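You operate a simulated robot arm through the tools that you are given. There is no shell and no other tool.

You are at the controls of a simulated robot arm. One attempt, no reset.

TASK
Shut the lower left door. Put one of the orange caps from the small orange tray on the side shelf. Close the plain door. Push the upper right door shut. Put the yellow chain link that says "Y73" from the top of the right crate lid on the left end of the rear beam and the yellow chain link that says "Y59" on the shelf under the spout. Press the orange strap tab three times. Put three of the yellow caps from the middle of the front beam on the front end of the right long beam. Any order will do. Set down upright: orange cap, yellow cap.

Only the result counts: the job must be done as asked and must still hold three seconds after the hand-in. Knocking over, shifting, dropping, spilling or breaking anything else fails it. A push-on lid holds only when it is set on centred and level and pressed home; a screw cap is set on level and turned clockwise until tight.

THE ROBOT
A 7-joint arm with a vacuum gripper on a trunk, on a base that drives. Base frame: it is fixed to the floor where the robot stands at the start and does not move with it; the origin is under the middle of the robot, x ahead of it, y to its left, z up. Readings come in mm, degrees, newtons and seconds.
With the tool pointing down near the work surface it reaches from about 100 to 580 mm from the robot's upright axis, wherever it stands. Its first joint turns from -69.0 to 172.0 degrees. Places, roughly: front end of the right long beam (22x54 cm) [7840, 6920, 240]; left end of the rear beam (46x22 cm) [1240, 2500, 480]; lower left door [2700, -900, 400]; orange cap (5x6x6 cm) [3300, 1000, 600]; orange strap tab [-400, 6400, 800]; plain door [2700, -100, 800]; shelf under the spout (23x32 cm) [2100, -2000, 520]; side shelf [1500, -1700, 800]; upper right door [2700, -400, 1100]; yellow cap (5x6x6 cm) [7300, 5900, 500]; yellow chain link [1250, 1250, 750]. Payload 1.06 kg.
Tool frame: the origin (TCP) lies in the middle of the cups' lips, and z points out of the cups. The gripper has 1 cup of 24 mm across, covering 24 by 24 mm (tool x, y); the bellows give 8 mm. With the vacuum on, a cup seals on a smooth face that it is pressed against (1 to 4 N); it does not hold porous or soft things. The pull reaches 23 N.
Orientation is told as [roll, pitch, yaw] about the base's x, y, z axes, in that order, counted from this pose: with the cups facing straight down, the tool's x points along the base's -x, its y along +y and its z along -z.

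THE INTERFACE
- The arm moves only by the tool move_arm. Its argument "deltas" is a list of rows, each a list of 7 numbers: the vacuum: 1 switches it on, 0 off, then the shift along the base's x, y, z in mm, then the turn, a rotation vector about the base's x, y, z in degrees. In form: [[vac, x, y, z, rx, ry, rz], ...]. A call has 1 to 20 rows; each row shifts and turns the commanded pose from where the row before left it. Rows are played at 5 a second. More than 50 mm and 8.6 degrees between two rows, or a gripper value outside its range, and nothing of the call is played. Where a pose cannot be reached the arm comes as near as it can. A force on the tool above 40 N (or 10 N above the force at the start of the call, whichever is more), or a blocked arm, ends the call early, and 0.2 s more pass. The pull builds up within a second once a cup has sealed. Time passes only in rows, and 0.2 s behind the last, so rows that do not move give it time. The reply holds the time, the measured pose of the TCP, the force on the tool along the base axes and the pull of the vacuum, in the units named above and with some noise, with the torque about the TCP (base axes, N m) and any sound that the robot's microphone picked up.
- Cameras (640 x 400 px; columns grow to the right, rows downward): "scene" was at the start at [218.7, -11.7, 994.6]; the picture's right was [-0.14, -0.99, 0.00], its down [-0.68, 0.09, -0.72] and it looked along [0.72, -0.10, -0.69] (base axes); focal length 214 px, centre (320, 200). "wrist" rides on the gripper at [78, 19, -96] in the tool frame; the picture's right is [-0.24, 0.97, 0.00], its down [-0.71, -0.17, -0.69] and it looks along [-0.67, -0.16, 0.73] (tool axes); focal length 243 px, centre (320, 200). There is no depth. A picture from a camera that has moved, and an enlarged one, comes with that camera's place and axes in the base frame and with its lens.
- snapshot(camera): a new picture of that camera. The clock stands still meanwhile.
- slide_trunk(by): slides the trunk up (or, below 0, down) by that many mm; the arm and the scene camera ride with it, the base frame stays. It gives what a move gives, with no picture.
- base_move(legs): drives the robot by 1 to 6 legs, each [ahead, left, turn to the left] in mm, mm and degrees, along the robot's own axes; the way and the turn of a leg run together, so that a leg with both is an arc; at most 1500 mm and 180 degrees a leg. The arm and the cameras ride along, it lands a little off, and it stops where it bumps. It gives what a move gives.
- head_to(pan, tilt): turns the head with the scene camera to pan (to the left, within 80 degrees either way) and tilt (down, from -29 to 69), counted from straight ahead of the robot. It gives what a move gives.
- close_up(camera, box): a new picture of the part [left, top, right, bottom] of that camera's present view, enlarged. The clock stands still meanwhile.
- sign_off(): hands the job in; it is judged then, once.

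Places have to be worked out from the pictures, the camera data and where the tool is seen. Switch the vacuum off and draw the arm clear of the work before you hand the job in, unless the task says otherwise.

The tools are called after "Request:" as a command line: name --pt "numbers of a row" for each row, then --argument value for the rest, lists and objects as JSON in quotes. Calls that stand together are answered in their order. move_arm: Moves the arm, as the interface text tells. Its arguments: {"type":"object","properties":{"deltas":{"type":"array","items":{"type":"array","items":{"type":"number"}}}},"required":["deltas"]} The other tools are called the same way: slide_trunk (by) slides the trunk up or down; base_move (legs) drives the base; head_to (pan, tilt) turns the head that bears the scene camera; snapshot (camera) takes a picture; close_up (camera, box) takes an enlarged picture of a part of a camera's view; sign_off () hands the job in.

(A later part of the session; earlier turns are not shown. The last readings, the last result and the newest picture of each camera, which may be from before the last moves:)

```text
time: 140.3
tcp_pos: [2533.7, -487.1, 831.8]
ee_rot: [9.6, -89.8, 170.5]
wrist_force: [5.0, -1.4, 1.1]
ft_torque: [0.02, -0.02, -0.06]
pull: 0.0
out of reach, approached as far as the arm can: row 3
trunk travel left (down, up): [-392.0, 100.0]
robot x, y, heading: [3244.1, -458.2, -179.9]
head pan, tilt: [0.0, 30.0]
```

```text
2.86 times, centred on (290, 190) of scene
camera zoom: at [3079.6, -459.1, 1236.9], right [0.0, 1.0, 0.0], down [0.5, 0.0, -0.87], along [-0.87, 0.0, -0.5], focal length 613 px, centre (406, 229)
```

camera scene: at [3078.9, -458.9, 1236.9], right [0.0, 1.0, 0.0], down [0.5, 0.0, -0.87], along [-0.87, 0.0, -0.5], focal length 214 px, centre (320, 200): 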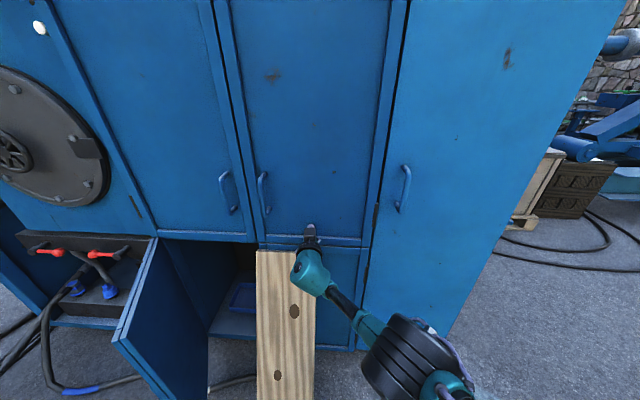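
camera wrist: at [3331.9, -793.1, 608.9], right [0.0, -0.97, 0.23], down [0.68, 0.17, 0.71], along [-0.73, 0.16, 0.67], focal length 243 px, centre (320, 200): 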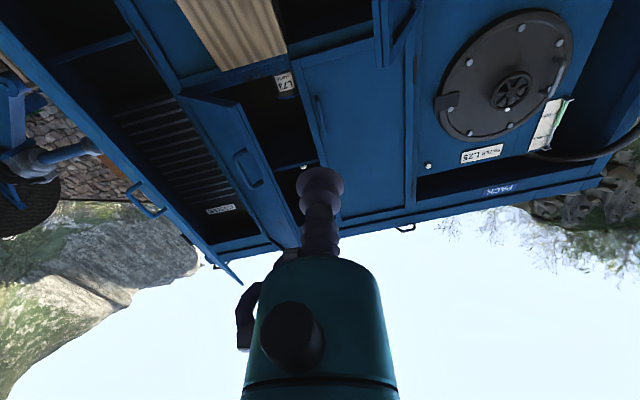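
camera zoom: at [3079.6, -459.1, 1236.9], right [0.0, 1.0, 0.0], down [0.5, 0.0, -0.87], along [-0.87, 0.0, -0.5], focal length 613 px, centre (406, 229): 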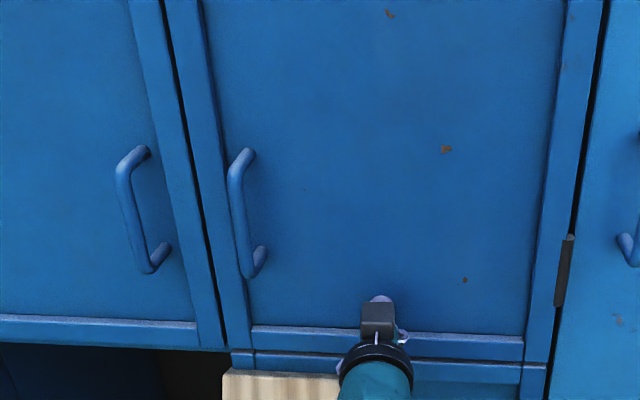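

Contact force 5 N at the reach limit. I'll step the base 50 mm closer to press home firmly.

Request:
move_arm --pt "0 30 0 0 0 0 0" --pt "0 40 0 0 0 0 0"

Request:
base_move --legs '[[45, 0, 0]]'

Request:
move_arm --pt "0 -8 0 0 0 0 0" --pt "0 -8 0 0 0 0 0" --pt "0 -5 0 0 0 0 0" --pt "0 -5 0 0 0 0 0" --pt "0 -5 0 0 0 0 0" --pt "0 -5 0 0 0 0 0" --pt "0 -5 0 0 0 0 0" --pt "0 -5 0 0 0 0 0"

```text
time: 140.9
tcp_pos: [2601.9, -486.2, 826.3]
ee_rot: [2.8, -89.8, 177.1]
wrist_force: [0.2, -0.1, -1.1]
ft_torque: [0.02, 0.02, 0.01]
pull: 0.1
trunk travel left (down, up): [-392.0, 100.0]
robot x, y, heading: [3245.0, -457.6, -179.9]
head pan, tilt: [0.0, 30.0]
```

```text
time: 141.8
tcp_pos: [2554.1, -485.8, 826.6]
ee_rot: [15.0, -89.8, 164.9]
wrist_force: [-0.7, 1.0, 0.0]
ft_torque: [0.01, 0.01, 0.02]
pull: 0.1
trunk travel left (down, up): [-392.0, 100.0]
robot x, y, heading: [3199.0, -455.2, -180.1]
head pan, tilt: [0.0, 30.0]
```

```text
time: 143.0
tcp_pos: [2533.1, -487.1, 827.6]
ee_rot: [-7.9, -89.8, -172.1]
wrist_force: [26.7, 6.5, 5.9]
ft_torque: [0.08, -0.17, 0.16]
pull: 0.0
trunk travel left (down, up): [-392.0, 100.0]
robot x, y, heading: [3200.1, -456.1, -179.9]
head pan, tilt: [0.0, 30.0]
stopped in row 6: the force on the tool passed its limit at 47 N (the readings are from after the stop); the commanded pose is now the measured one
```

Upper right door is pressed home (47 N stop at x≈2533). Now I retract, back off and move over to the lower left door, with the tool at z≈640, above its handle.

Request:
move_arm --pt "0 30 0 0 0 0 0" --pt "0 45 0 0 0 0 0" --pt "0 45 0 0 0 0 0" --pt "0 45 0 0 0 0 0" --pt "0 45 0 0 0 0 0" --pt "0 0 30 0 0 0 0"

Request:
base_move --legs '[[-220, 0, 0], [0, 430, 0]]'

Request:
slide_trunk --by -187

Request:
snapshot --camera "scene"

```text
time: 144.4
tcp_pos: [2741.2, -458.5, 826.4]
ee_rot: [-6.2, -89.7, -173.6]
wrist_force: [-0.8, 0.6, -0.2]
ft_torque: [0.0, 0.03, -0.01]
pull: 0.0
trunk travel left (down, up): [-392.0, 100.0]
robot x, y, heading: [3201.8, -459.8, -179.7]
head pan, tilt: [0.0, 30.0]
```

```text
time: 150.1
tcp_pos: [2955.3, -902.1, 826.4]
ee_rot: [-2.3, -89.6, -177.6]
wrist_force: [-0.5, 0.1, 0.0]
ft_torque: [0.02, -0.02, 0.02]
pull: 0.1
trunk travel left (down, up): [-392.0, 100.0]
robot x, y, heading: [3419.3, -897.5, -179.7]
head pan, tilt: [0.0, 30.0]
```

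```text
time: 152.2
tcp_pos: [2956.5, -902.2, 639.4]
ee_rot: [0.2, -89.8, -180.1]
wrist_force: [0.0, -0.6, 0.2]
ft_torque: [0.03, 0.02, 0.02]
pull: 0.1
trunk travel left (down, up): [-205.0, 287.0]
robot x, y, heading: [3416.0, -899.9, -179.9]
head pan, tilt: [0.0, 30.0]
```

```text
taken
camera scene: at [3203.2, -901.3, 1047.9], right [0.0, 1.0, 0.0], down [0.5, 0.0, -0.87], along [-0.87, 0.0, -0.5], focal length 214 px, centre (320, 200)
```

scene: 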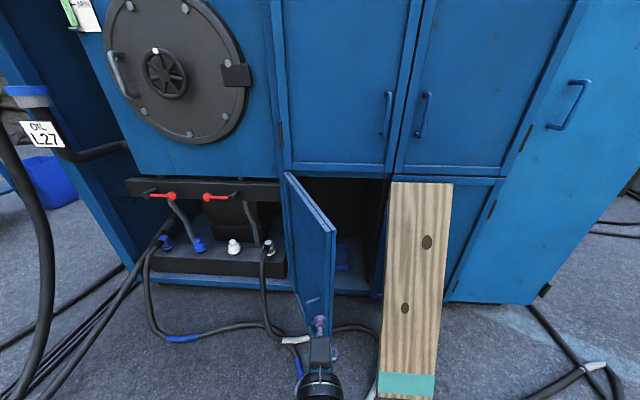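

The door's free edge is at about (2818,-872). I'll aim at y≈-925, bring the base closer, then push in -x.

Request:
move_arm --pt "0 40 0 0 0 0 0" --pt "0 0 -23 0 0 0 0"

Request:
base_move --legs '[[235, 0, 0]]'

Request:
snapshot --camera "scene"

```text
time: 152.8
tcp_pos: [2996.2, -927.9, 641.4]
ee_rot: [-3.3, -89.6, -176.5]
wrist_force: [0.7, 0.0, -0.5]
ft_torque: [0.0, -0.01, 0.0]
pull: 0.1
trunk travel left (down, up): [-205.0, 287.0]
robot x, y, heading: [3416.3, -900.9, -179.6]
head pan, tilt: [0.0, 30.0]
```

```text
time: 154.5
tcp_pos: [2759.2, -925.1, 640.8]
ee_rot: [-2.0, -89.6, -177.9]
wrist_force: [-0.5, 0.1, 0.3]
ft_torque: [0.05, 0.02, 0.02]
pull: 0.1
trunk travel left (down, up): [-205.0, 287.0]
robot x, y, heading: [3174.4, -900.0, 180.1]
head pan, tilt: [0.0, 30.0]
```

```text
taken
camera scene: at [2965.4, -900.7, 1047.9], right [0.0, 1.0, 0.0], down [0.5, 0.0, -0.87], along [-0.87, 0.0, -0.5], focal length 214 px, centre (320, 200)
```

scene: 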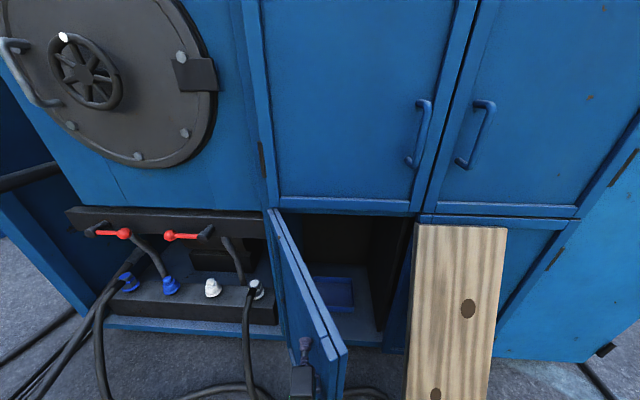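

The cup is just beside the outer face. I push along -x with a slight +y drift.

Request:
move_arm --pt "0 -12 0 0 0 0 0" --pt "0 -12 0 0 0 0 0" --pt "0 -12 0 0 0 0 0" --pt "0 -12 0 0 0 0 0" --pt "0 -10 3 0 0 0 0" --pt "0 -10 3 0 0 0 0" --pt "0 -10 3 0 0 0 0" --pt "0 -10 3 0 0 0 0"

Request:
snapshot --camera "scene"

```text
time: 156.3
tcp_pos: [2670.2, -912.7, 641.5]
ee_rot: [-5.3, -89.7, -174.7]
wrist_force: [0.7, -0.1, 0.5]
ft_torque: [-0.02, -0.03, 0.02]
pull: 0.1
trunk travel left (down, up): [-205.0, 287.0]
robot x, y, heading: [3178.7, -900.7, 180.1]
head pan, tilt: [0.0, 30.0]
```

```text
taken
camera scene: at [2965.4, -900.6, 1047.9], right [0.0, 1.0, 0.0], down [0.5, 0.0, -0.87], along [-0.87, 0.0, -0.5], focal length 214 px, centre (320, 200)
```

scene: 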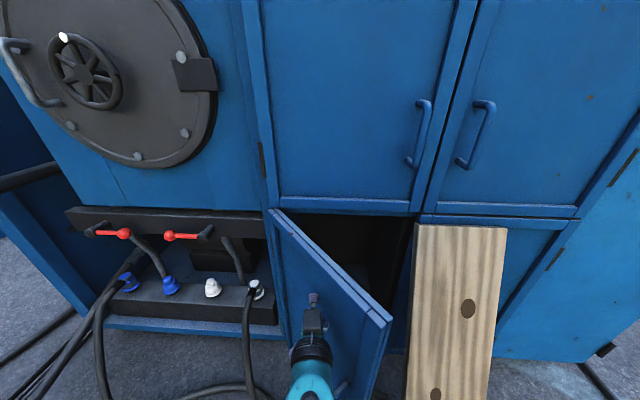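

The door is swinging shut; the plank's edge (y≈-665…-683) is close to the door's free edge path, so I go on in small steps and watch.

Request:
move_arm --pt "0 -10 3 0 0 0 0" --pt "0 -10 3 0 0 0 0" --pt "0 -10 3 0 0 0 0" --pt "0 -10 3 0 0 0 0" --pt "0 -10 3 0 0 0 0" --pt "0 -10 3 0 0 0 0"

Request:
snapshot --camera "scene"

Request:
close_up --camera "scene" --box '[300, 200, 500, 325]'

```text
time: 157.7
tcp_pos: [2609.2, -894.9, 641.5]
ee_rot: [0.6, -89.6, 179.5]
wrist_force: [0.2, -0.1, -0.2]
ft_torque: [-0.01, 0.01, 0.02]
pull: 0.1
trunk travel left (down, up): [-205.0, 287.0]
robot x, y, heading: [3180.9, -900.4, 180.0]
head pan, tilt: [0.0, 30.0]
```

```text
taken
camera scene: at [2965.3, -900.6, 1047.9], right [0.0, 1.0, 0.0], down [0.5, 0.0, -0.87], along [-0.87, 0.0, -0.5], focal length 214 px, centre (320, 200)
```

scene: 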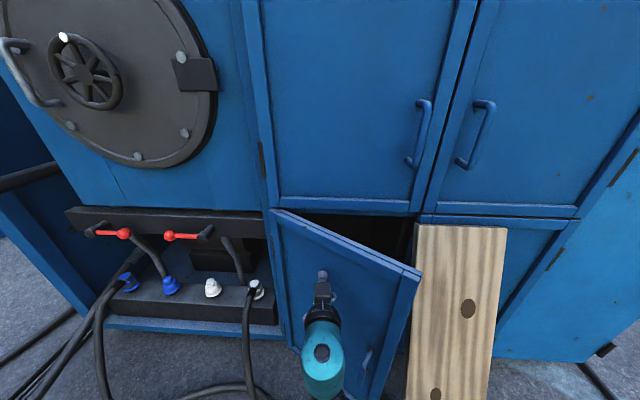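

```text
3.20 times, centred on (400, 262) of scene
camera zoom: at [2965.3, -900.6, 1047.9], right [0.0, 1.0, 0.0], down [0.5, 0.0, -0.87], along [-0.87, 0.0, -0.5], focal length 686 px, centre (64, 0)
```

zoom: 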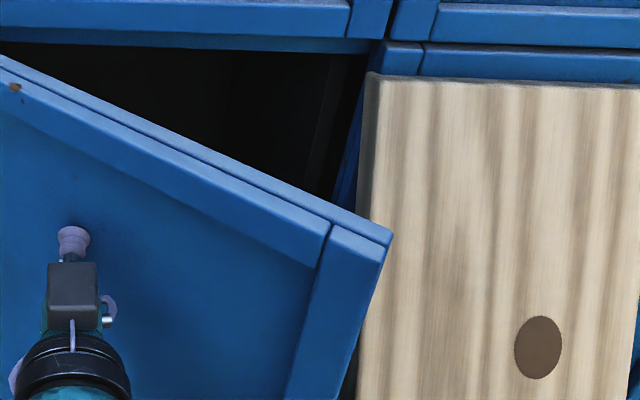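

The door edge is still about 150 mm in front of closure and clearance to the plank looks like only a few mm. I continue in short bursts, checking force and the plank each time.

Request:
move_arm --pt "0 -8 2 0 0 0 0" --pt "0 -8 2 0 0 0 0" --pt "0 -6 2 0 0 0 0" --pt "0 -6 2 0 0 0 0"

Request:
close_up --camera "scene" --box '[340, 200, 500, 300]'

```text
time: 158.7
tcp_pos: [2583.3, -887.0, 641.0]
ee_rot: [-2.9, -89.6, -177.1]
wrist_force: [0.0, 0.2, 0.3]
ft_torque: [-0.02, 0.0, -0.06]
pull: 0.0
trunk travel left (down, up): [-205.0, 287.0]
robot x, y, heading: [3176.2, -898.1, 180.1]
head pan, tilt: [0.0, 30.0]
```

```text
4.00 times, centred on (420, 250) of scene
camera zoom: at [2965.4, -900.6, 1047.9], right [0.0, 1.0, 0.0], down [0.5, 0.0, -0.87], along [-0.87, 0.0, -0.5], focal length 858 px, centre (-80, 0)
```

zoom: 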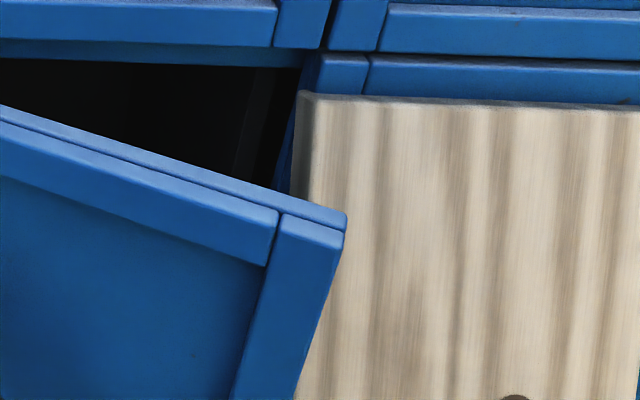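

By my measure the door edge clears the plank by only millimetres in the last stretch. I continue with very small steps.

Request:
move_arm --pt "0 -5 1 0 0 0 0" --pt "0 -5 1 0 0 0 0" --pt "0 -5 1 0 0 0 0"

Request:
close_up --camera "scene" --box '[340, 200, 500, 300]'

Request:
move_arm --pt "0 -4 1 0 0 0 0" --pt "0 -4 1 0 0 0 0"

Request:
close_up --camera "scene" --box '[340, 200, 500, 300]'

```text
time: 159.5
tcp_pos: [2568.0, -884.4, 640.9]
ee_rot: [-0.8, -89.6, -179.2]
wrist_force: [0.5, -0.2, 0.5]
ft_torque: [-0.02, -0.04, -0.01]
pull: 0.1
trunk travel left (down, up): [-205.0, 287.0]
robot x, y, heading: [3179.5, -901.0, 180.0]
head pan, tilt: [0.0, 30.0]
```

```text
4.00 times, centred on (420, 250) of scene
camera zoom: at [2965.4, -900.6, 1047.9], right [0.0, 1.0, 0.0], down [0.5, 0.0, -0.87], along [-0.87, 0.0, -0.5], focal length 858 px, centre (-80, 0)
```

zoom: 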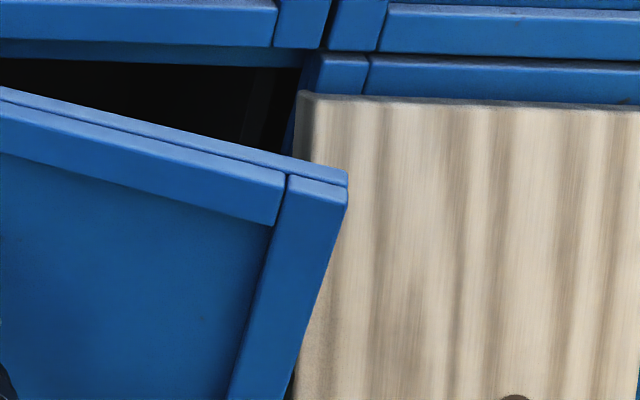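

```text
time: 160.1
tcp_pos: [2559.5, -881.9, 640.5]
ee_rot: [2.8, -89.6, 177.3]
wrist_force: [0.5, -0.1, -0.1]
ft_torque: [0.0, 0.0, -0.03]
pull: 0.0
trunk travel left (down, up): [-205.0, 287.0]
robot x, y, heading: [3177.7, -904.3, 180.0]
head pan, tilt: [0.0, 30.0]
```

```text
4.00 times, centred on (420, 250) of scene
camera zoom: at [2965.4, -900.6, 1047.9], right [0.0, 1.0, 0.0], down [0.5, 0.0, -0.87], along [-0.87, 0.0, -0.5], focal length 858 px, centre (-80, 0)
```

zoom: 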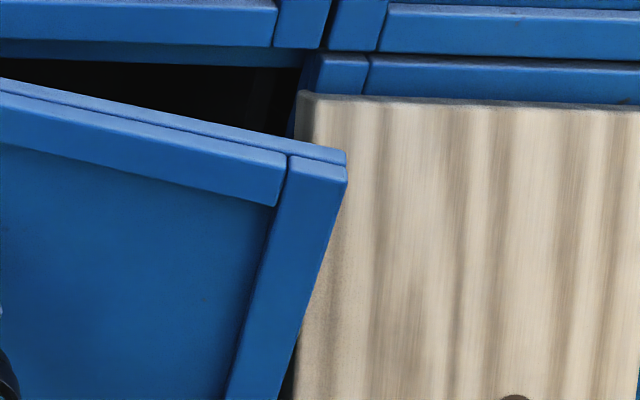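

Still free (no force). I continue in 4 mm steps and keep checking plank and force.

Request:
move_arm --pt "0 -4 1 0 0 0 0" --pt "0 -4 1 0 0 0 0" --pt "0 -4 1 0 0 0 0"

Request:
close_up --camera "scene" --box '[340, 200, 500, 300]'

Request:
move_arm --pt "0 -4 1 0 0 0 0" --pt "0 -3 1 0 0 0 0"

Request:
close_up --camera "scene" --box '[340, 200, 500, 300]'

```text
time: 160.9
tcp_pos: [2547.3, -879.4, 641.3]
ee_rot: [-0.4, -89.6, -179.5]
wrist_force: [1.5, 0.2, -0.4]
ft_torque: [0.04, -0.03, -0.06]
pull: 0.0
trunk travel left (down, up): [-205.0, 287.0]
robot x, y, heading: [3177.5, -900.0, 180.0]
head pan, tilt: [0.0, 30.0]
```

```text
4.00 times, centred on (420, 250) of scene
camera zoom: at [2965.4, -900.6, 1047.9], right [0.0, 1.0, 0.0], down [0.5, 0.0, -0.87], along [-0.87, 0.0, -0.5], focal length 858 px, centre (-80, 0)
```

zoom: 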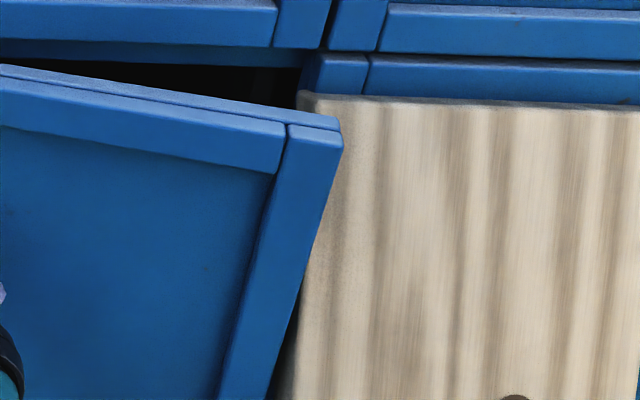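

```text
time: 161.5
tcp_pos: [2540.7, -878.1, 643.2]
ee_rot: [-5.4, -89.6, -174.6]
wrist_force: [1.8, -0.3, 0.2]
ft_torque: [0.02, -0.01, -0.03]
pull: 0.0
trunk travel left (down, up): [-205.0, 287.0]
robot x, y, heading: [3178.5, -897.7, 179.7]
head pan, tilt: [0.0, 30.0]
```

```text
4.00 times, centred on (420, 250) of scene
camera zoom: at [2965.4, -900.6, 1047.9], right [0.0, 1.0, 0.0], down [0.5, 0.0, -0.87], along [-0.87, 0.0, -0.5], focal length 858 px, centre (-80, 0)
```

zoom: 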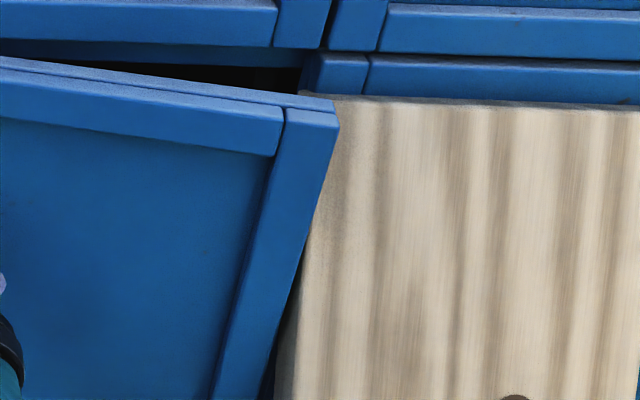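

Force remains ~1.5 N and the plank has not moved. Continuing in tiny steps.

Request:
move_arm --pt "0 -3 1 0 0 0 0" --pt "0 -3 1 0 0 0 0"

Request:
close_up --camera "scene" --box '[340, 200, 500, 300]'

Request:
move_arm --pt "0 -3 1 0 0 0 0" --pt "0 -3 1 0 0 0 0"

Request:
close_up --camera "scene" --box '[340, 200, 500, 300]'

```text
time: 162.1
tcp_pos: [2534.7, -876.2, 642.0]
ee_rot: [0.0, -89.6, -179.7]
wrist_force: [4.8, -2.8, -0.5]
ft_torque: [0.0, 0.04, -0.04]
pull: 0.2
trunk travel left (down, up): [-205.0, 287.0]
robot x, y, heading: [3181.8, -901.5, 179.8]
head pan, tilt: [0.0, 30.0]
```

```text
4.00 times, centred on (420, 250) of scene
camera zoom: at [2965.7, -900.9, 1048.0], right [0.0, 1.0, 0.0], down [0.5, 0.0, -0.87], along [-0.87, 0.0, -0.5], focal length 858 px, centre (-80, 0)
```

zoom: 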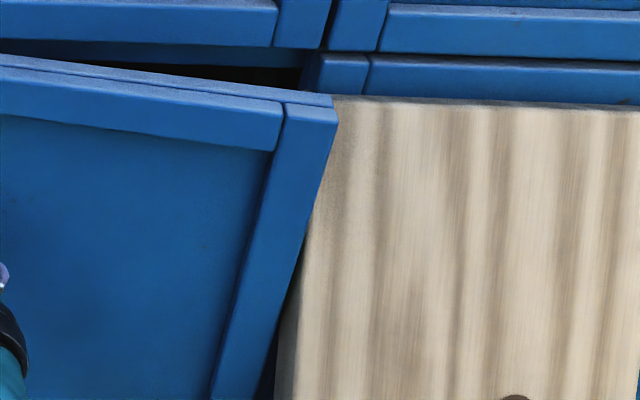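

```text
time: 162.7
tcp_pos: [2527.5, -872.3, 640.8]
ee_rot: [-1.9, -89.5, -178.0]
wrist_force: [4.8, -1.9, -0.1]
ft_torque: [-0.01, 0.04, -0.08]
pull: 0.0
trunk travel left (down, up): [-205.0, 287.0]
robot x, y, heading: [3178.1, -899.4, 179.8]
head pan, tilt: [0.0, 30.0]
```

```text
4.00 times, centred on (420, 250) of scene
camera zoom: at [2965.6, -900.8, 1048.0], right [0.0, 1.0, 0.0], down [0.5, 0.0, -0.87], along [-0.87, 0.0, -0.5], focal length 858 px, centre (-80, 0)
```

zoom: 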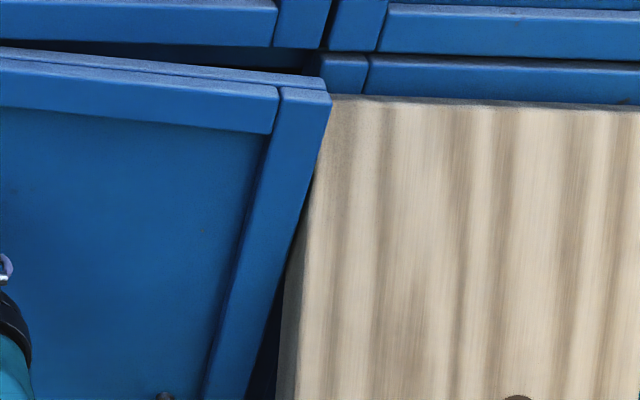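

A ~5 N brush occurred; the plank shifted at most 1–2 mm and the door has passed. I finish closing gently.

Request:
move_arm --pt "0 -3 1 0 0 0 0" --pt "0 -3 1 0 0 0 0"

Request:
close_up --camera "scene" --box '[340, 200, 500, 300]'

Request:
move_arm --pt "0 -3 0 0 0 0 0" --pt "0 -3 0 0 0 0 0"

Request:
close_up --camera "scene" --box '[340, 200, 500, 300]'

```text
time: 163.3
tcp_pos: [2522.2, -871.6, 640.3]
ee_rot: [-5.3, -89.7, -174.7]
wrist_force: [4.3, -1.9, 0.1]
ft_torque: [0.03, -0.03, -0.07]
pull: 0.0
trunk travel left (down, up): [-205.0, 287.0]
robot x, y, heading: [3175.1, -900.9, 179.9]
head pan, tilt: [0.0, 30.0]
```

```text
4.00 times, centred on (420, 250) of scene
camera zoom: at [2965.7, -900.8, 1048.0], right [0.0, 1.0, 0.0], down [0.5, 0.0, -0.87], along [-0.87, 0.0, -0.5], focal length 858 px, centre (-80, 0)
```

zoom: 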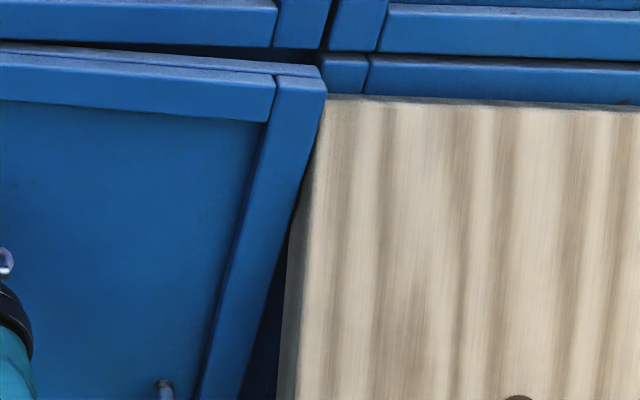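

```text
time: 163.9
tcp_pos: [2515.8, -869.5, 642.0]
ee_rot: [-0.5, -89.5, -179.7]
wrist_force: [0.0, 0.7, -0.4]
ft_torque: [-0.06, -0.03, -0.03]
pull: 0.1
trunk travel left (down, up): [-205.0, 287.0]
robot x, y, heading: [3179.9, -896.5, 179.8]
head pan, tilt: [0.0, 30.0]
```

```text
4.00 times, centred on (420, 250) of scene
camera zoom: at [2965.3, -900.6, 1047.9], right [0.0, 1.0, 0.0], down [0.5, 0.0, -0.87], along [-0.87, 0.0, -0.5], focal length 858 px, centre (-80, 0)
```

zoom: 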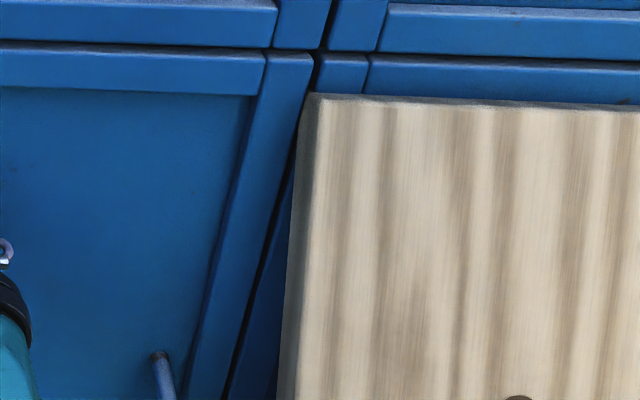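

The door is flush with its neighbours; the plank still stands with only a few mm shift at its top. A final light press to verify the stop.

Request:
move_arm --pt "0 -4 0 0 0 0 0" --pt "0 -4 0 0 0 0 0" --pt "0 -4 0 0 0 0 0" --pt "0 -4 0 0 0 0 0"

Request:
snapshot --camera "scene"

```text
time: 164.9
tcp_pos: [2506.3, -872.9, 640.2]
ee_rot: [-6.2, -89.6, -173.9]
wrist_force: [22.9, 3.4, 6.9]
ft_torque: [-0.01, -0.16, 0.09]
pull: 0.0
trunk travel left (down, up): [-205.0, 287.0]
robot x, y, heading: [3179.5, -902.5, 179.8]
head pan, tilt: [0.0, 30.0]
stopped in row 4: the force on the tool passed its limit at 46 N (the readings are from after the stop); the commanded pose is now the measured one
```

```text
taken
camera scene: at [2968.5, -900.1, 1048.5], right [0.0, 1.0, 0.0], down [0.5, 0.0, -0.87], along [-0.87, 0.0, -0.5], focal length 214 px, centre (320, 200)
```

scene: 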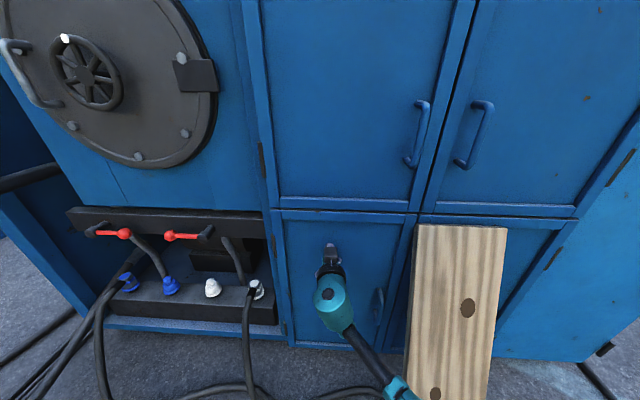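

All three doors are shut. I retract, back off, and return the tool to pointing down.

Request:
move_arm --pt "0 20 0 0 0 0 0" --pt "0 45 0 0 0 0 0" --pt "0 45 0 0 0 0 0" --pt "0 45 0 0 0 0 0" --pt "0 45 0 0 0 0 0"

Request:
base_move --legs '[[-350, 0, 0]]'

Request:
move_arm --pt "0 5 0 0 0 -8.4 0" --pt "0 5 0 0 0 -8.4 0" --pt "0 5 0 0 0 -8.4 0" --pt "0 5 0 0 0 -8.4 0" --pt "0 5 0 0 0 -8.4 0" --pt "0 5 0 0 0 -8.4 0" --pt "0 5 0 0 0 -8.4 0" --pt "0 5 0 0 0 -8.4 0" --pt "0 5 0 0 0 -8.4 0" --pt "0 5 0 0 0 -8.4 0" --pt "0 0 0 0 0 -6 0"

Request:
snapshot --camera "scene"

```text
time: 166.1
tcp_pos: [2704.7, -872.5, 640.4]
ee_rot: [-7.8, -89.4, -172.1]
wrist_force: [-0.4, -0.2, 0.0]
ft_torque: [-0.02, 0.03, 0.02]
pull: 0.0
trunk travel left (down, up): [-205.0, 287.0]
robot x, y, heading: [3178.3, -900.1, 179.7]
head pan, tilt: [0.0, 30.0]
```

```text
time: 168.3
tcp_pos: [3051.2, -872.5, 639.7]
ee_rot: [-6.1, -89.5, -173.9]
wrist_force: [0.7, 0.5, 0.4]
ft_torque: [-0.01, 0.04, 0.01]
pull: 0.1
trunk travel left (down, up): [-205.0, 287.0]
robot x, y, heading: [3526.1, -901.5, -180.0]
head pan, tilt: [0.0, 30.0]
```

```text
time: 170.7
tcp_pos: [3083.2, -876.9, 563.1]
ee_rot: [0.2, 0.6, -180.0]
wrist_force: [0.3, -0.1, 0.2]
ft_torque: [-0.04, 0.01, 0.0]
pull: 0.1
out of reach, approached as far as the arm can: row 9, 10, 11
trunk travel left (down, up): [-205.0, 287.0]
robot x, y, heading: [3524.2, -899.0, -179.7]
head pan, tilt: [0.0, 30.0]
```

```text
taken
camera scene: at [3313.5, -901.0, 1047.9], right [0.0, 1.0, 0.0], down [0.5, 0.0, -0.87], along [-0.87, 0.0, -0.5], focal length 214 px, centre (320, 200)
```

scene: 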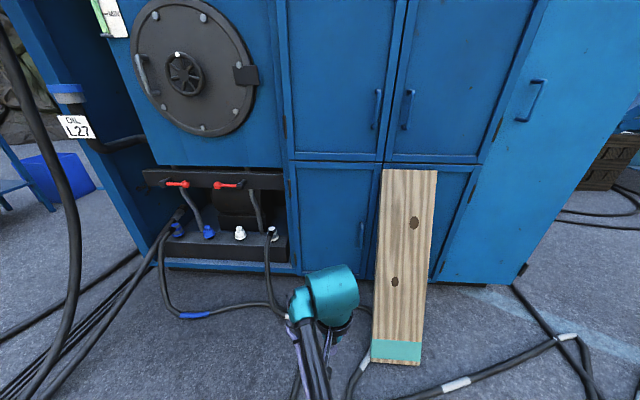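

Doors and plank look fine. Now I turn to face the tray stand (+y) and approach for a view.

Request:
base_move --legs '[[0, 0, -90], [450, 0, 0]]'

Request:
head_to --pan 8 --tilt 25

Request:
snapshot --camera "scene"

```text
time: 177.2
tcp_pos: [3539.1, -9.9, 563.5]
ee_rot: [0.1, 0.4, 90.8]
wrist_force: [-0.3, -0.2, -0.1]
ft_torque: [-0.01, 0.01, -0.02]
pull: 0.0
trunk travel left (down, up): [-205.0, 287.0]
robot x, y, heading: [3517.2, -455.8, 90.4]
head pan, tilt: [0.0, 30.0]
```

```text
time: 177.9
tcp_pos: [3539.4, -10.3, 563.8]
ee_rot: [0.1, 0.4, 90.8]
wrist_force: [0.5, 0.3, 0.6]
ft_torque: [0.01, 0.02, -0.01]
pull: 0.1
trunk travel left (down, up): [-205.0, 287.0]
robot x, y, heading: [3519.6, -456.4, 90.8]
head pan, tilt: [8.0, 25.0]
```

```text
taken
camera scene: at [3507.0, -238.1, 1055.9], right [0.99, 0.15, 0.0], down [0.06, -0.42, -0.91], along [-0.14, 0.9, -0.42], focal length 214 px, centre (320, 200)
```

scene: 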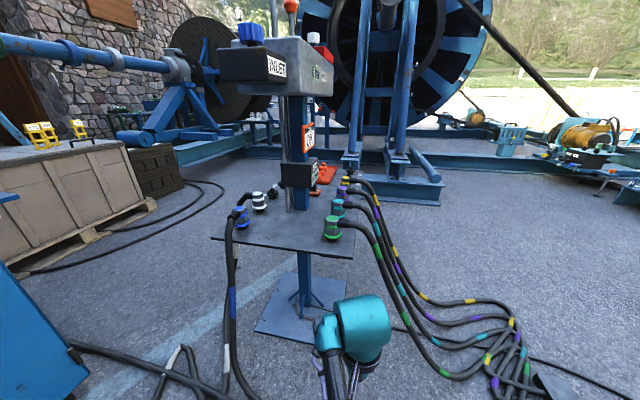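

The orange tray is behind the post on the stand's table. I'll zoom in.

Request:
close_up --camera "scene" --box '[200, 140, 392, 260]'

```text
3.33 times, centred on (296, 200) of scene
camera zoom: at [3507.0, -238.1, 1055.9], right [0.99, 0.15, 0.0], down [0.06, -0.42, -0.91], along [-0.14, 0.9, -0.42], focal length 715 px, centre (400, 200)
```

zoom: 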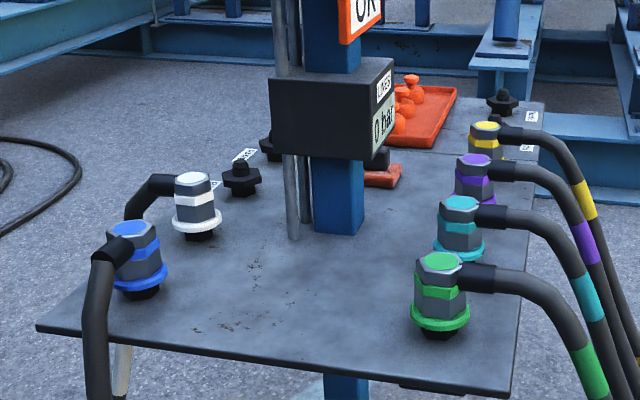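

The tray lies at the back of the stand's table (roughly (3350,1100), table z≈620). I'll go round the right side of the cables and approach from behind; first I drive to the right and look.

Request:
base_move --legs '[[0, -1100, 0]]'

Request:
head_to --pan 10 --tilt 25

Request:
snapshot --camera "scene"

```text
time: 188.0
tcp_pos: [4634.1, 33.3, 564.8]
ee_rot: [0.1, 0.4, 93.8]
wrist_force: [0.2, 0.8, 1.4]
ft_torque: [0.01, 0.0, 0.01]
pull: 0.0
trunk travel left (down, up): [-205.0, 287.0]
robot x, y, heading: [4638.2, -409.2, 94.0]
head pan, tilt: [8.0, 25.0]
```

```text
time: 188.7
tcp_pos: [4634.4, 33.7, 564.1]
ee_rot: [0.1, 0.4, 93.8]
wrist_force: [0.2, 0.0, -0.3]
ft_torque: [0.02, 0.01, 0.02]
pull: 0.1
trunk travel left (down, up): [-205.0, 287.0]
robot x, y, heading: [4637.9, -411.9, 93.6]
head pan, tilt: [10.0, 25.0]
```

```text
taken
camera scene: at [4611.6, -196.8, 1055.9], right [0.97, 0.24, 0.0], down [0.1, -0.41, -0.91], along [-0.21, 0.88, -0.42], focal length 214 px, centre (320, 200)
```

scene: 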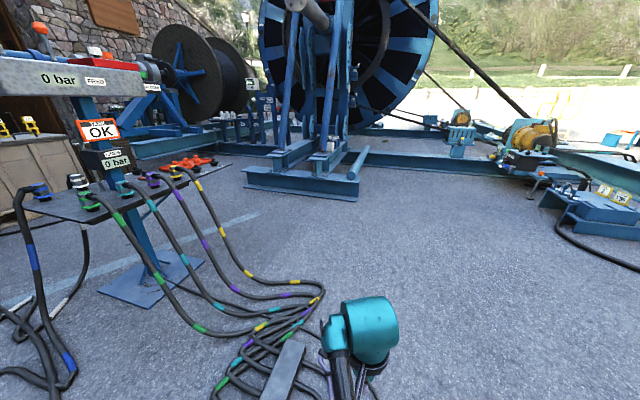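

Way ahead is clear at x≈4500 (reel foot starts at y≈2170). I raise the trunk for clearance, drive to (4510,1600) and turn to face -y.

Request:
slide_trunk --by 280

Request:
base_move --legs '[[1100, 0, 0], [900, 0, 0], [0, 0, -92], [0, 0, -91.5]]'

Request:
head_to --pan -45 --tilt 25

Request:
snapshot --camera "scene"

```text
time: 191.5
tcp_pos: [4633.8, 34.2, 843.3]
ee_rot: [0.1, 0.4, 93.8]
wrist_force: [0.3, -1.1, 0.1]
ft_torque: [-0.03, 0.04, -0.01]
pull: 0.1
trunk travel left (down, up): [-485.0, 7.0]
robot x, y, heading: [4638.4, -412.9, 93.8]
head pan, tilt: [10.0, 25.0]
```

```text
time: 194.5
tcp_pos: [4617.0, 419.0, 843.5]
ee_rot: [0.1, 0.4, 94.4]
wrist_force: [-0.8, -0.3, 0.8]
ft_torque: [0.03, -0.01, 0.01]
pull: 0.1
trunk travel left (down, up): [-485.0, 7.0]
robot x, y, heading: [4629.0, -23.4, 94.2]
head pan, tilt: [10.0, 25.0]
stopped in leg 1: the robot was blocked; the commanded pose is now the measured one
```

```text
time: 195.7
tcp_pos: [4616.7, 419.7, 844.2]
ee_rot: [0.2, 0.5, 94.3]
wrist_force: [0.1, 0.7, -0.8]
ft_torque: [0.0, 0.02, 0.03]
pull: 0.1
trunk travel left (down, up): [-485.0, 7.0]
robot x, y, heading: [4624.2, -27.5, 94.2]
head pan, tilt: [-45.0, 25.0]
```

```text
taken
camera scene: at [4687.9, 53.8, 1350.3], right [0.76, -0.65, 0.0], down [-0.28, -0.32, -0.91], along [0.59, 0.69, -0.42], focal length 214 px, centre (320, 200)
```

scene: 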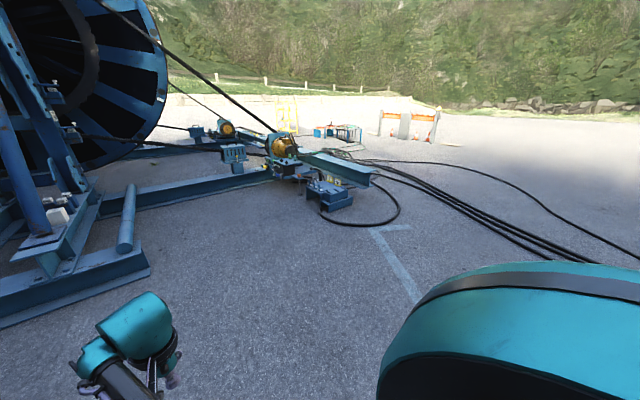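

The base was blocked at y≈-27, probably by the cable bundle with its pad. I'll look down to the front-left.

Request:
head_to --pan 25 --tilt 60

Request:
snapshot --camera "scene"

```text
time: 197.1
tcp_pos: [4616.5, 419.7, 843.1]
ee_rot: [0.0, 0.5, 94.4]
wrist_force: [-0.1, 0.5, 0.0]
ft_torque: [-0.02, 0.0, -0.01]
pull: 0.0
trunk travel left (down, up): [-485.0, 7.0]
robot x, y, heading: [4627.1, -22.8, 94.1]
head pan, tilt: [25.0, 60.0]
```

```text
taken
camera scene: at [4595.3, 42.0, 1300.2], right [0.87, 0.49, 0.0], down [0.42, -0.76, -0.5], along [-0.24, 0.44, -0.87], focal length 214 px, centre (320, 200)
```

scene: 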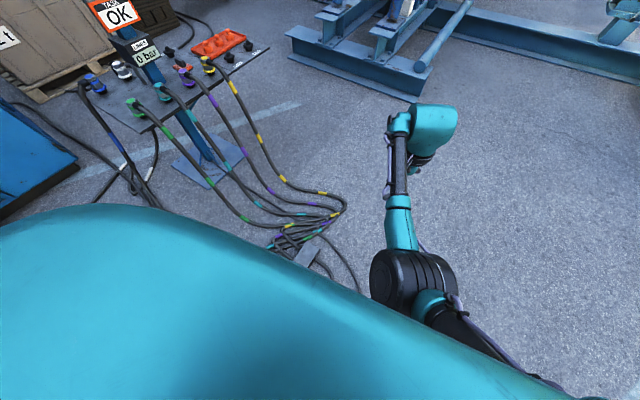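

The cable loops reach x≈4440, y≈250–750, near my front-left corner. I'll sidestep 400 mm right and then go forward.

Request:
base_move --legs '[[-60, 0, 0], [0, -420, 0], [900, 0, 0], [850, 0, 0]]'

```text
time: 210.5
tcp_pos: [4880.1, 2144.6, 842.6]
ee_rot: [0.0, 0.5, 96.7]
wrist_force: [-0.1, -0.1, 0.1]
ft_torque: [0.0, 0.0, -0.03]
pull: 0.0
trunk travel left (down, up): [-485.0, 7.0]
robot x, y, heading: [4910.9, 1700.2, 96.5]
head pan, tilt: [25.0, 60.0]
```

Clear. Now I turn around to face -y and look at the stand's back side.

Request:
base_move --legs '[[0, 0, -93], [0, 0, -93.5], [0, -600, 0]]'

Request:
head_to --pan -40 --tilt 35

Request:
snapshot --camera "scene"

```text
time: 224.1
tcp_pos: [4300.8, 1228.2, 844.7]
ee_rot: [0.1, 0.4, -87.2]
wrist_force: [0.0, 0.2, 0.7]
ft_torque: [0.01, -0.02, -0.03]
pull: 0.0
trunk travel left (down, up): [-485.0, 7.0]
robot x, y, heading: [4306.3, 1672.8, -87.4]
head pan, tilt: [25.0, 60.0]
```

```text
time: 225.4
tcp_pos: [4301.5, 1228.3, 843.0]
ee_rot: [0.1, 0.5, -87.2]
wrist_force: [-0.5, -0.3, -0.4]
ft_torque: [-0.03, -0.01, -0.02]
pull: 0.0
trunk travel left (down, up): [-485.0, 7.0]
robot x, y, heading: [4303.8, 1676.7, -87.2]
head pan, tilt: [-40.0, 35.0]
```

```text
taken
camera scene: at [4252.8, 1592.9, 1334.5], right [-0.8, 0.6, 0.0], down [0.35, 0.46, -0.82], along [-0.49, -0.65, -0.57], focal length 214 px, centre (320, 200)
```

scene: 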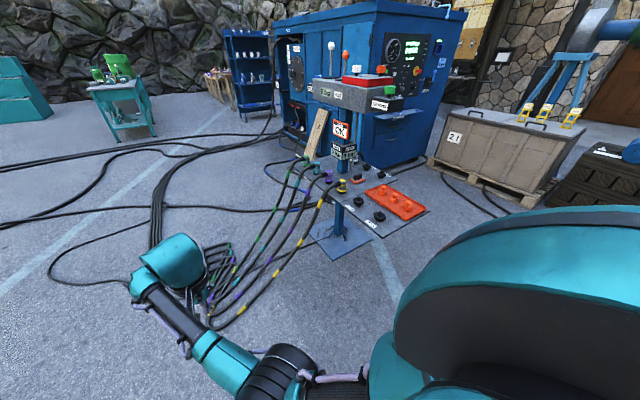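

The tray with caps shows clearly at about (3290,1040). Let me zoom in on it.

Request:
close_up --camera "scene" --box '[320, 150, 448, 230]'

Request:
base_move --legs '[[0, -900, -3]]'

Request:
head_to --pan -10 --tilt 50

Request:
snapshot --camera "scene"

```text
5.00 times, centred on (384, 190) of scene
camera zoom: at [4252.8, 1592.9, 1334.5], right [-0.8, 0.6, 0.0], down [0.35, 0.46, -0.82], along [-0.49, -0.65, -0.57], focal length 1072 px, centre (0, 250)
```

zoom: 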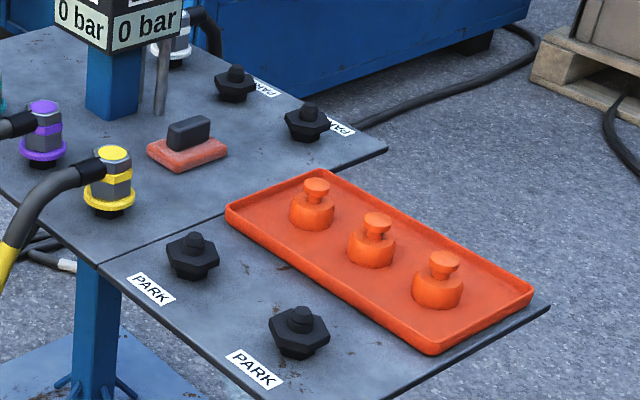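

```text
time: 233.5
tcp_pos: [3403.2, 1210.0, 842.9]
ee_rot: [0.1, 0.5, -90.3]
wrist_force: [-0.3, 0.0, 0.6]
ft_torque: [0.01, 0.0, 0.01]
pull: 0.0
trunk travel left (down, up): [-485.0, 7.0]
robot x, y, heading: [3428.5, 1650.1, -90.2]
head pan, tilt: [-40.0, 35.0]
```

```text
time: 234.4
tcp_pos: [3403.3, 1209.2, 843.7]
ee_rot: [0.1, 0.4, -90.3]
wrist_force: [0.4, -0.1, 0.2]
ft_torque: [0.0, 0.0, -0.03]
pull: 0.1
trunk travel left (down, up): [-485.0, 7.0]
robot x, y, heading: [3430.1, 1655.3, -90.0]
head pan, tilt: [-10.0, 50.0]
```

```text
taken
camera scene: at [3417.6, 1567.9, 1312.8], right [-0.98, 0.18, 0.0], down [0.14, 0.75, -0.64], along [-0.12, -0.63, -0.77], focal length 214 px, centre (320, 200)
```

scene: 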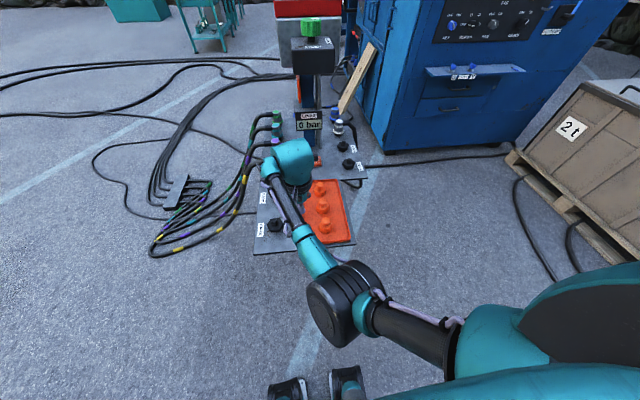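

The caps have a flat knob on top; the nearest is at about (3319,1149). I lower the trunk and move the cup above it, then check with the wrist camera.

Request:
slide_trunk --by -90

Request:
move_arm --pt "0 -28 -20 0 0 0 0" --pt "0 -28 -20 0 0 0 0" --pt "0 -28 -20 0 0 0 0"

Request:
snapshot --camera "wrist"

Request:
snapshot --camera "scene"

```text
time: 235.7
tcp_pos: [3403.0, 1209.8, 753.4]
ee_rot: [0.1, 0.3, -90.2]
wrist_force: [0.3, -0.2, 0.3]
ft_torque: [0.0, 0.01, 0.02]
pull: 0.0
trunk travel left (down, up): [-395.0, 97.0]
robot x, y, heading: [3425.7, 1651.8, -90.6]
head pan, tilt: [-10.0, 50.0]
```

```text
time: 236.5
tcp_pos: [3316.1, 1148.2, 754.0]
ee_rot: [0.1, 0.4, -90.1]
wrist_force: [0.2, -0.1, 0.1]
ft_torque: [0.01, -0.01, 0.01]
pull: 0.1
trunk travel left (down, up): [-395.0, 97.0]
robot x, y, heading: [3427.7, 1650.1, -90.4]
head pan, tilt: [-10.0, 50.0]
```

```text
taken
camera wrist: at [3335.9, 1227.1, 850.5], right [0.97, -0.24, 0.0], down [-0.18, -0.71, 0.68], along [-0.16, -0.66, -0.73], focal length 243 px, centre (320, 200)
```

wrist: 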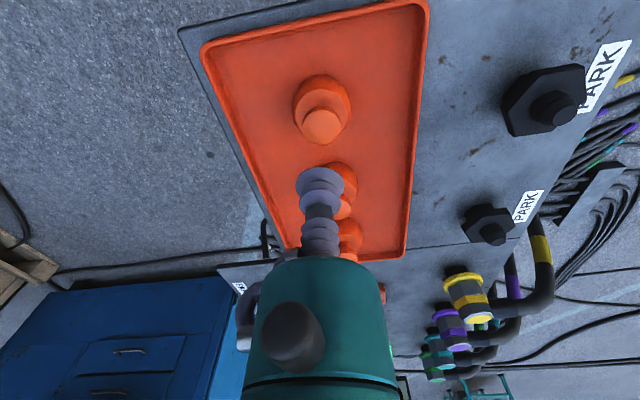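

```text
taken
camera scene: at [3417.2, 1500.9, 1210.7], right [-0.98, 0.18, 0.0], down [0.14, 0.75, -0.64], along [-0.11, -0.63, -0.77], focal length 214 px, centre (320, 200)
```

scene: 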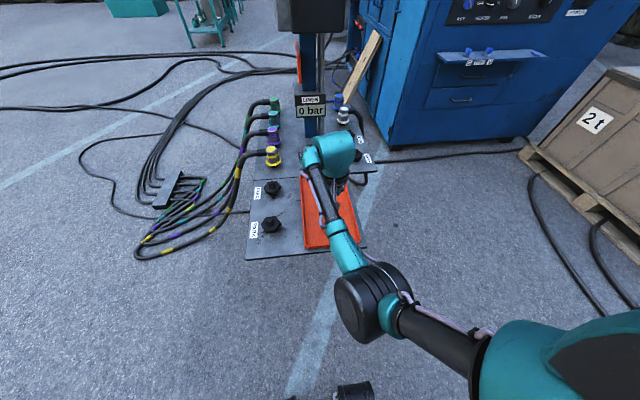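

The nearest cap's knob (≈33 mm across) is almost directly beneath the cup. I descend 45 mm and re-check alignment.

Request:
move_arm --pt "0 1 -4 -25 0 0 0" --pt "0 0 0 -20 0 0 0"

Request:
snapshot --camera "wrist"

Request:
close_up --camera "wrist" --box '[240, 100, 400, 200]'

```text
time: 237.1
tcp_pos: [3319.3, 1144.6, 710.5]
ee_rot: [0.2, 0.4, -90.2]
wrist_force: [-0.2, -0.6, 0.2]
ft_torque: [0.04, 0.0, -0.01]
pull: 0.1
trunk travel left (down, up): [-395.0, 97.0]
robot x, y, heading: [3428.2, 1653.1, -90.2]
head pan, tilt: [-10.0, 50.0]
```

```text
taken
camera wrist: at [3339.6, 1223.5, 805.6], right [0.97, -0.24, 0.0], down [-0.18, -0.71, 0.68], along [-0.16, -0.66, -0.73], focal length 243 px, centre (320, 200)
```

wrist: 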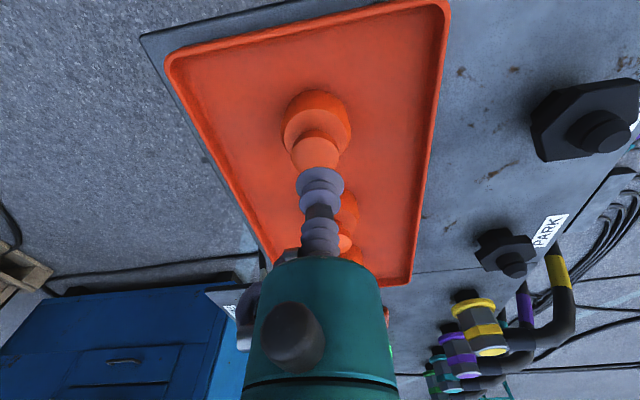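

```text
4.00 times, centred on (320, 150) of wrist
camera zoom: at [3339.6, 1223.5, 805.6], right [0.97, -0.24, 0.0], down [-0.18, -0.71, 0.68], along [-0.16, -0.66, -0.73], focal length 970 px, centre (320, 400)
```

zoom: 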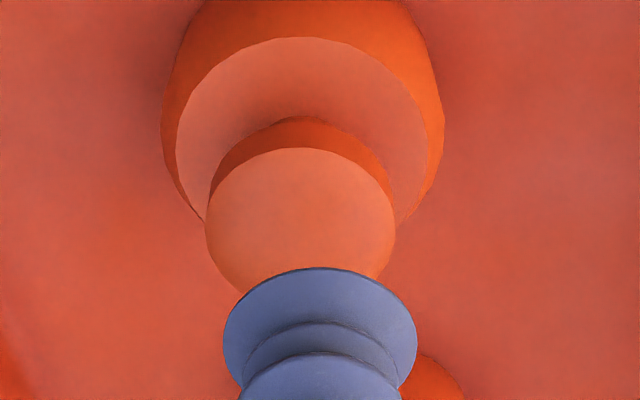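

Triangulating gives the knob's top centre at (3318.3, 1147.0, 681), about 29 mm across. I shift +2.5 mm in y, -1 in x and descend to ~692 for another check.

Request:
move_arm --pt "0 -1 2.5 -9 0 0 0" --pt "0 0 0 -9 0 0 0"

Request:
close_up --camera "wrist" --box '[240, 100, 400, 200]'

```text
time: 237.7
tcp_pos: [3318.7, 1149.1, 690.7]
ee_rot: [0.0, 0.4, -90.3]
wrist_force: [-0.1, -0.5, 0.2]
ft_torque: [0.01, -0.02, 0.0]
pull: 0.1
trunk travel left (down, up): [-395.0, 97.0]
robot x, y, heading: [3431.0, 1650.5, -90.2]
head pan, tilt: [-10.0, 50.0]
```

```text
4.00 times, centred on (320, 150) of wrist
camera zoom: at [3337.9, 1227.6, 787.7], right [0.97, -0.24, 0.0], down [-0.18, -0.71, 0.68], along [-0.16, -0.66, -0.73], focal length 970 px, centre (320, 400)
```

zoom: 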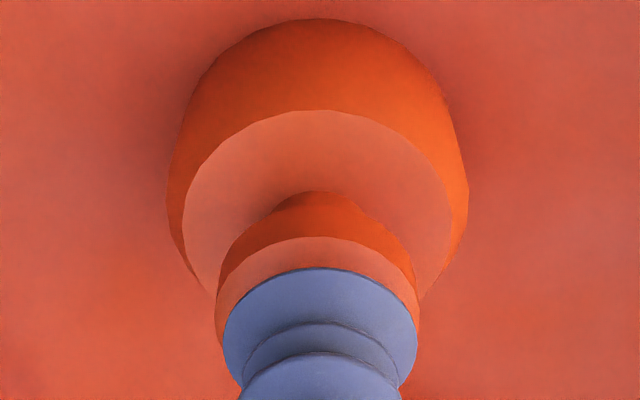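

The cup is centred on the knob within about 1 mm. Vacuum on and descend gently to contact.

Request:
move_arm --pt "1 0 -0.5 -5 0 0 0" --pt "1 0 0 -4 0 0 0" --pt "1 0 0 -2 0 0 0" --pt "1 0 0 -1 0 0 0"

```text
time: 238.7
tcp_pos: [3320.1, 1146.5, 678.5]
ee_rot: [0.0, 0.4, -90.3]
wrist_force: [-0.6, 0.0, 0.3]
ft_torque: [-0.02, -0.01, -0.01]
pull: 0.1
trunk travel left (down, up): [-395.0, 97.0]
robot x, y, heading: [3430.6, 1652.4, -90.4]
head pan, tilt: [-10.0, 50.0]
```

Request:
move_arm --pt "1 0 0 -1.5 0 0 0" --pt "1 0 0 -1.5 0 0 0" --pt "1 0 0 0 0 0 0"

Request:
close_up --camera "wrist" --box '[240, 100, 400, 200]'

```text
time: 239.5
tcp_pos: [3317.9, 1147.9, 674.5]
ee_rot: [0.1, 0.4, -90.2]
wrist_force: [0.5, 1.1, 3.2]
ft_torque: [-0.01, 0.03, 0.0]
pull: 0.1
trunk travel left (down, up): [-395.0, 97.0]
robot x, y, heading: [3431.5, 1653.8, -90.4]
head pan, tilt: [-10.0, 50.0]
```

```text
4.00 times, centred on (320, 150) of wrist
camera zoom: at [3337.3, 1226.0, 771.7], right [0.97, -0.24, 0.0], down [-0.18, -0.71, 0.68], along [-0.16, -0.66, -0.73], focal length 970 px, centre (320, 400)
```

zoom: 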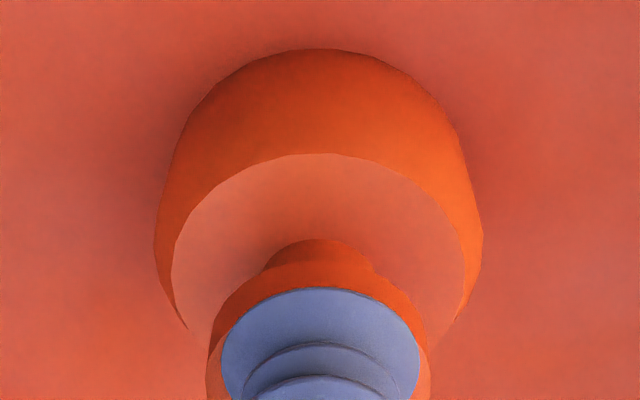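

Contact at 3.2 N. I wait for the pull to build up.

Request:
move_arm --pt "1 0 0 0 0 0 0" --pt "1 0 0 0 0 0 0" --pt "1 0 0 0 0 0 0" --pt "1 0 0 0 0 0 0"

```text
time: 240.5
tcp_pos: [3318.6, 1147.1, 674.5]
ee_rot: [0.2, 0.4, -90.4]
wrist_force: [0.6, 1.3, 2.9]
ft_torque: [0.0, 0.03, 0.0]
pull: 0.0
trunk travel left (down, up): [-395.0, 97.0]
robot x, y, heading: [3426.0, 1651.7, -90.4]
head pan, tilt: [-10.0, 50.0]
```

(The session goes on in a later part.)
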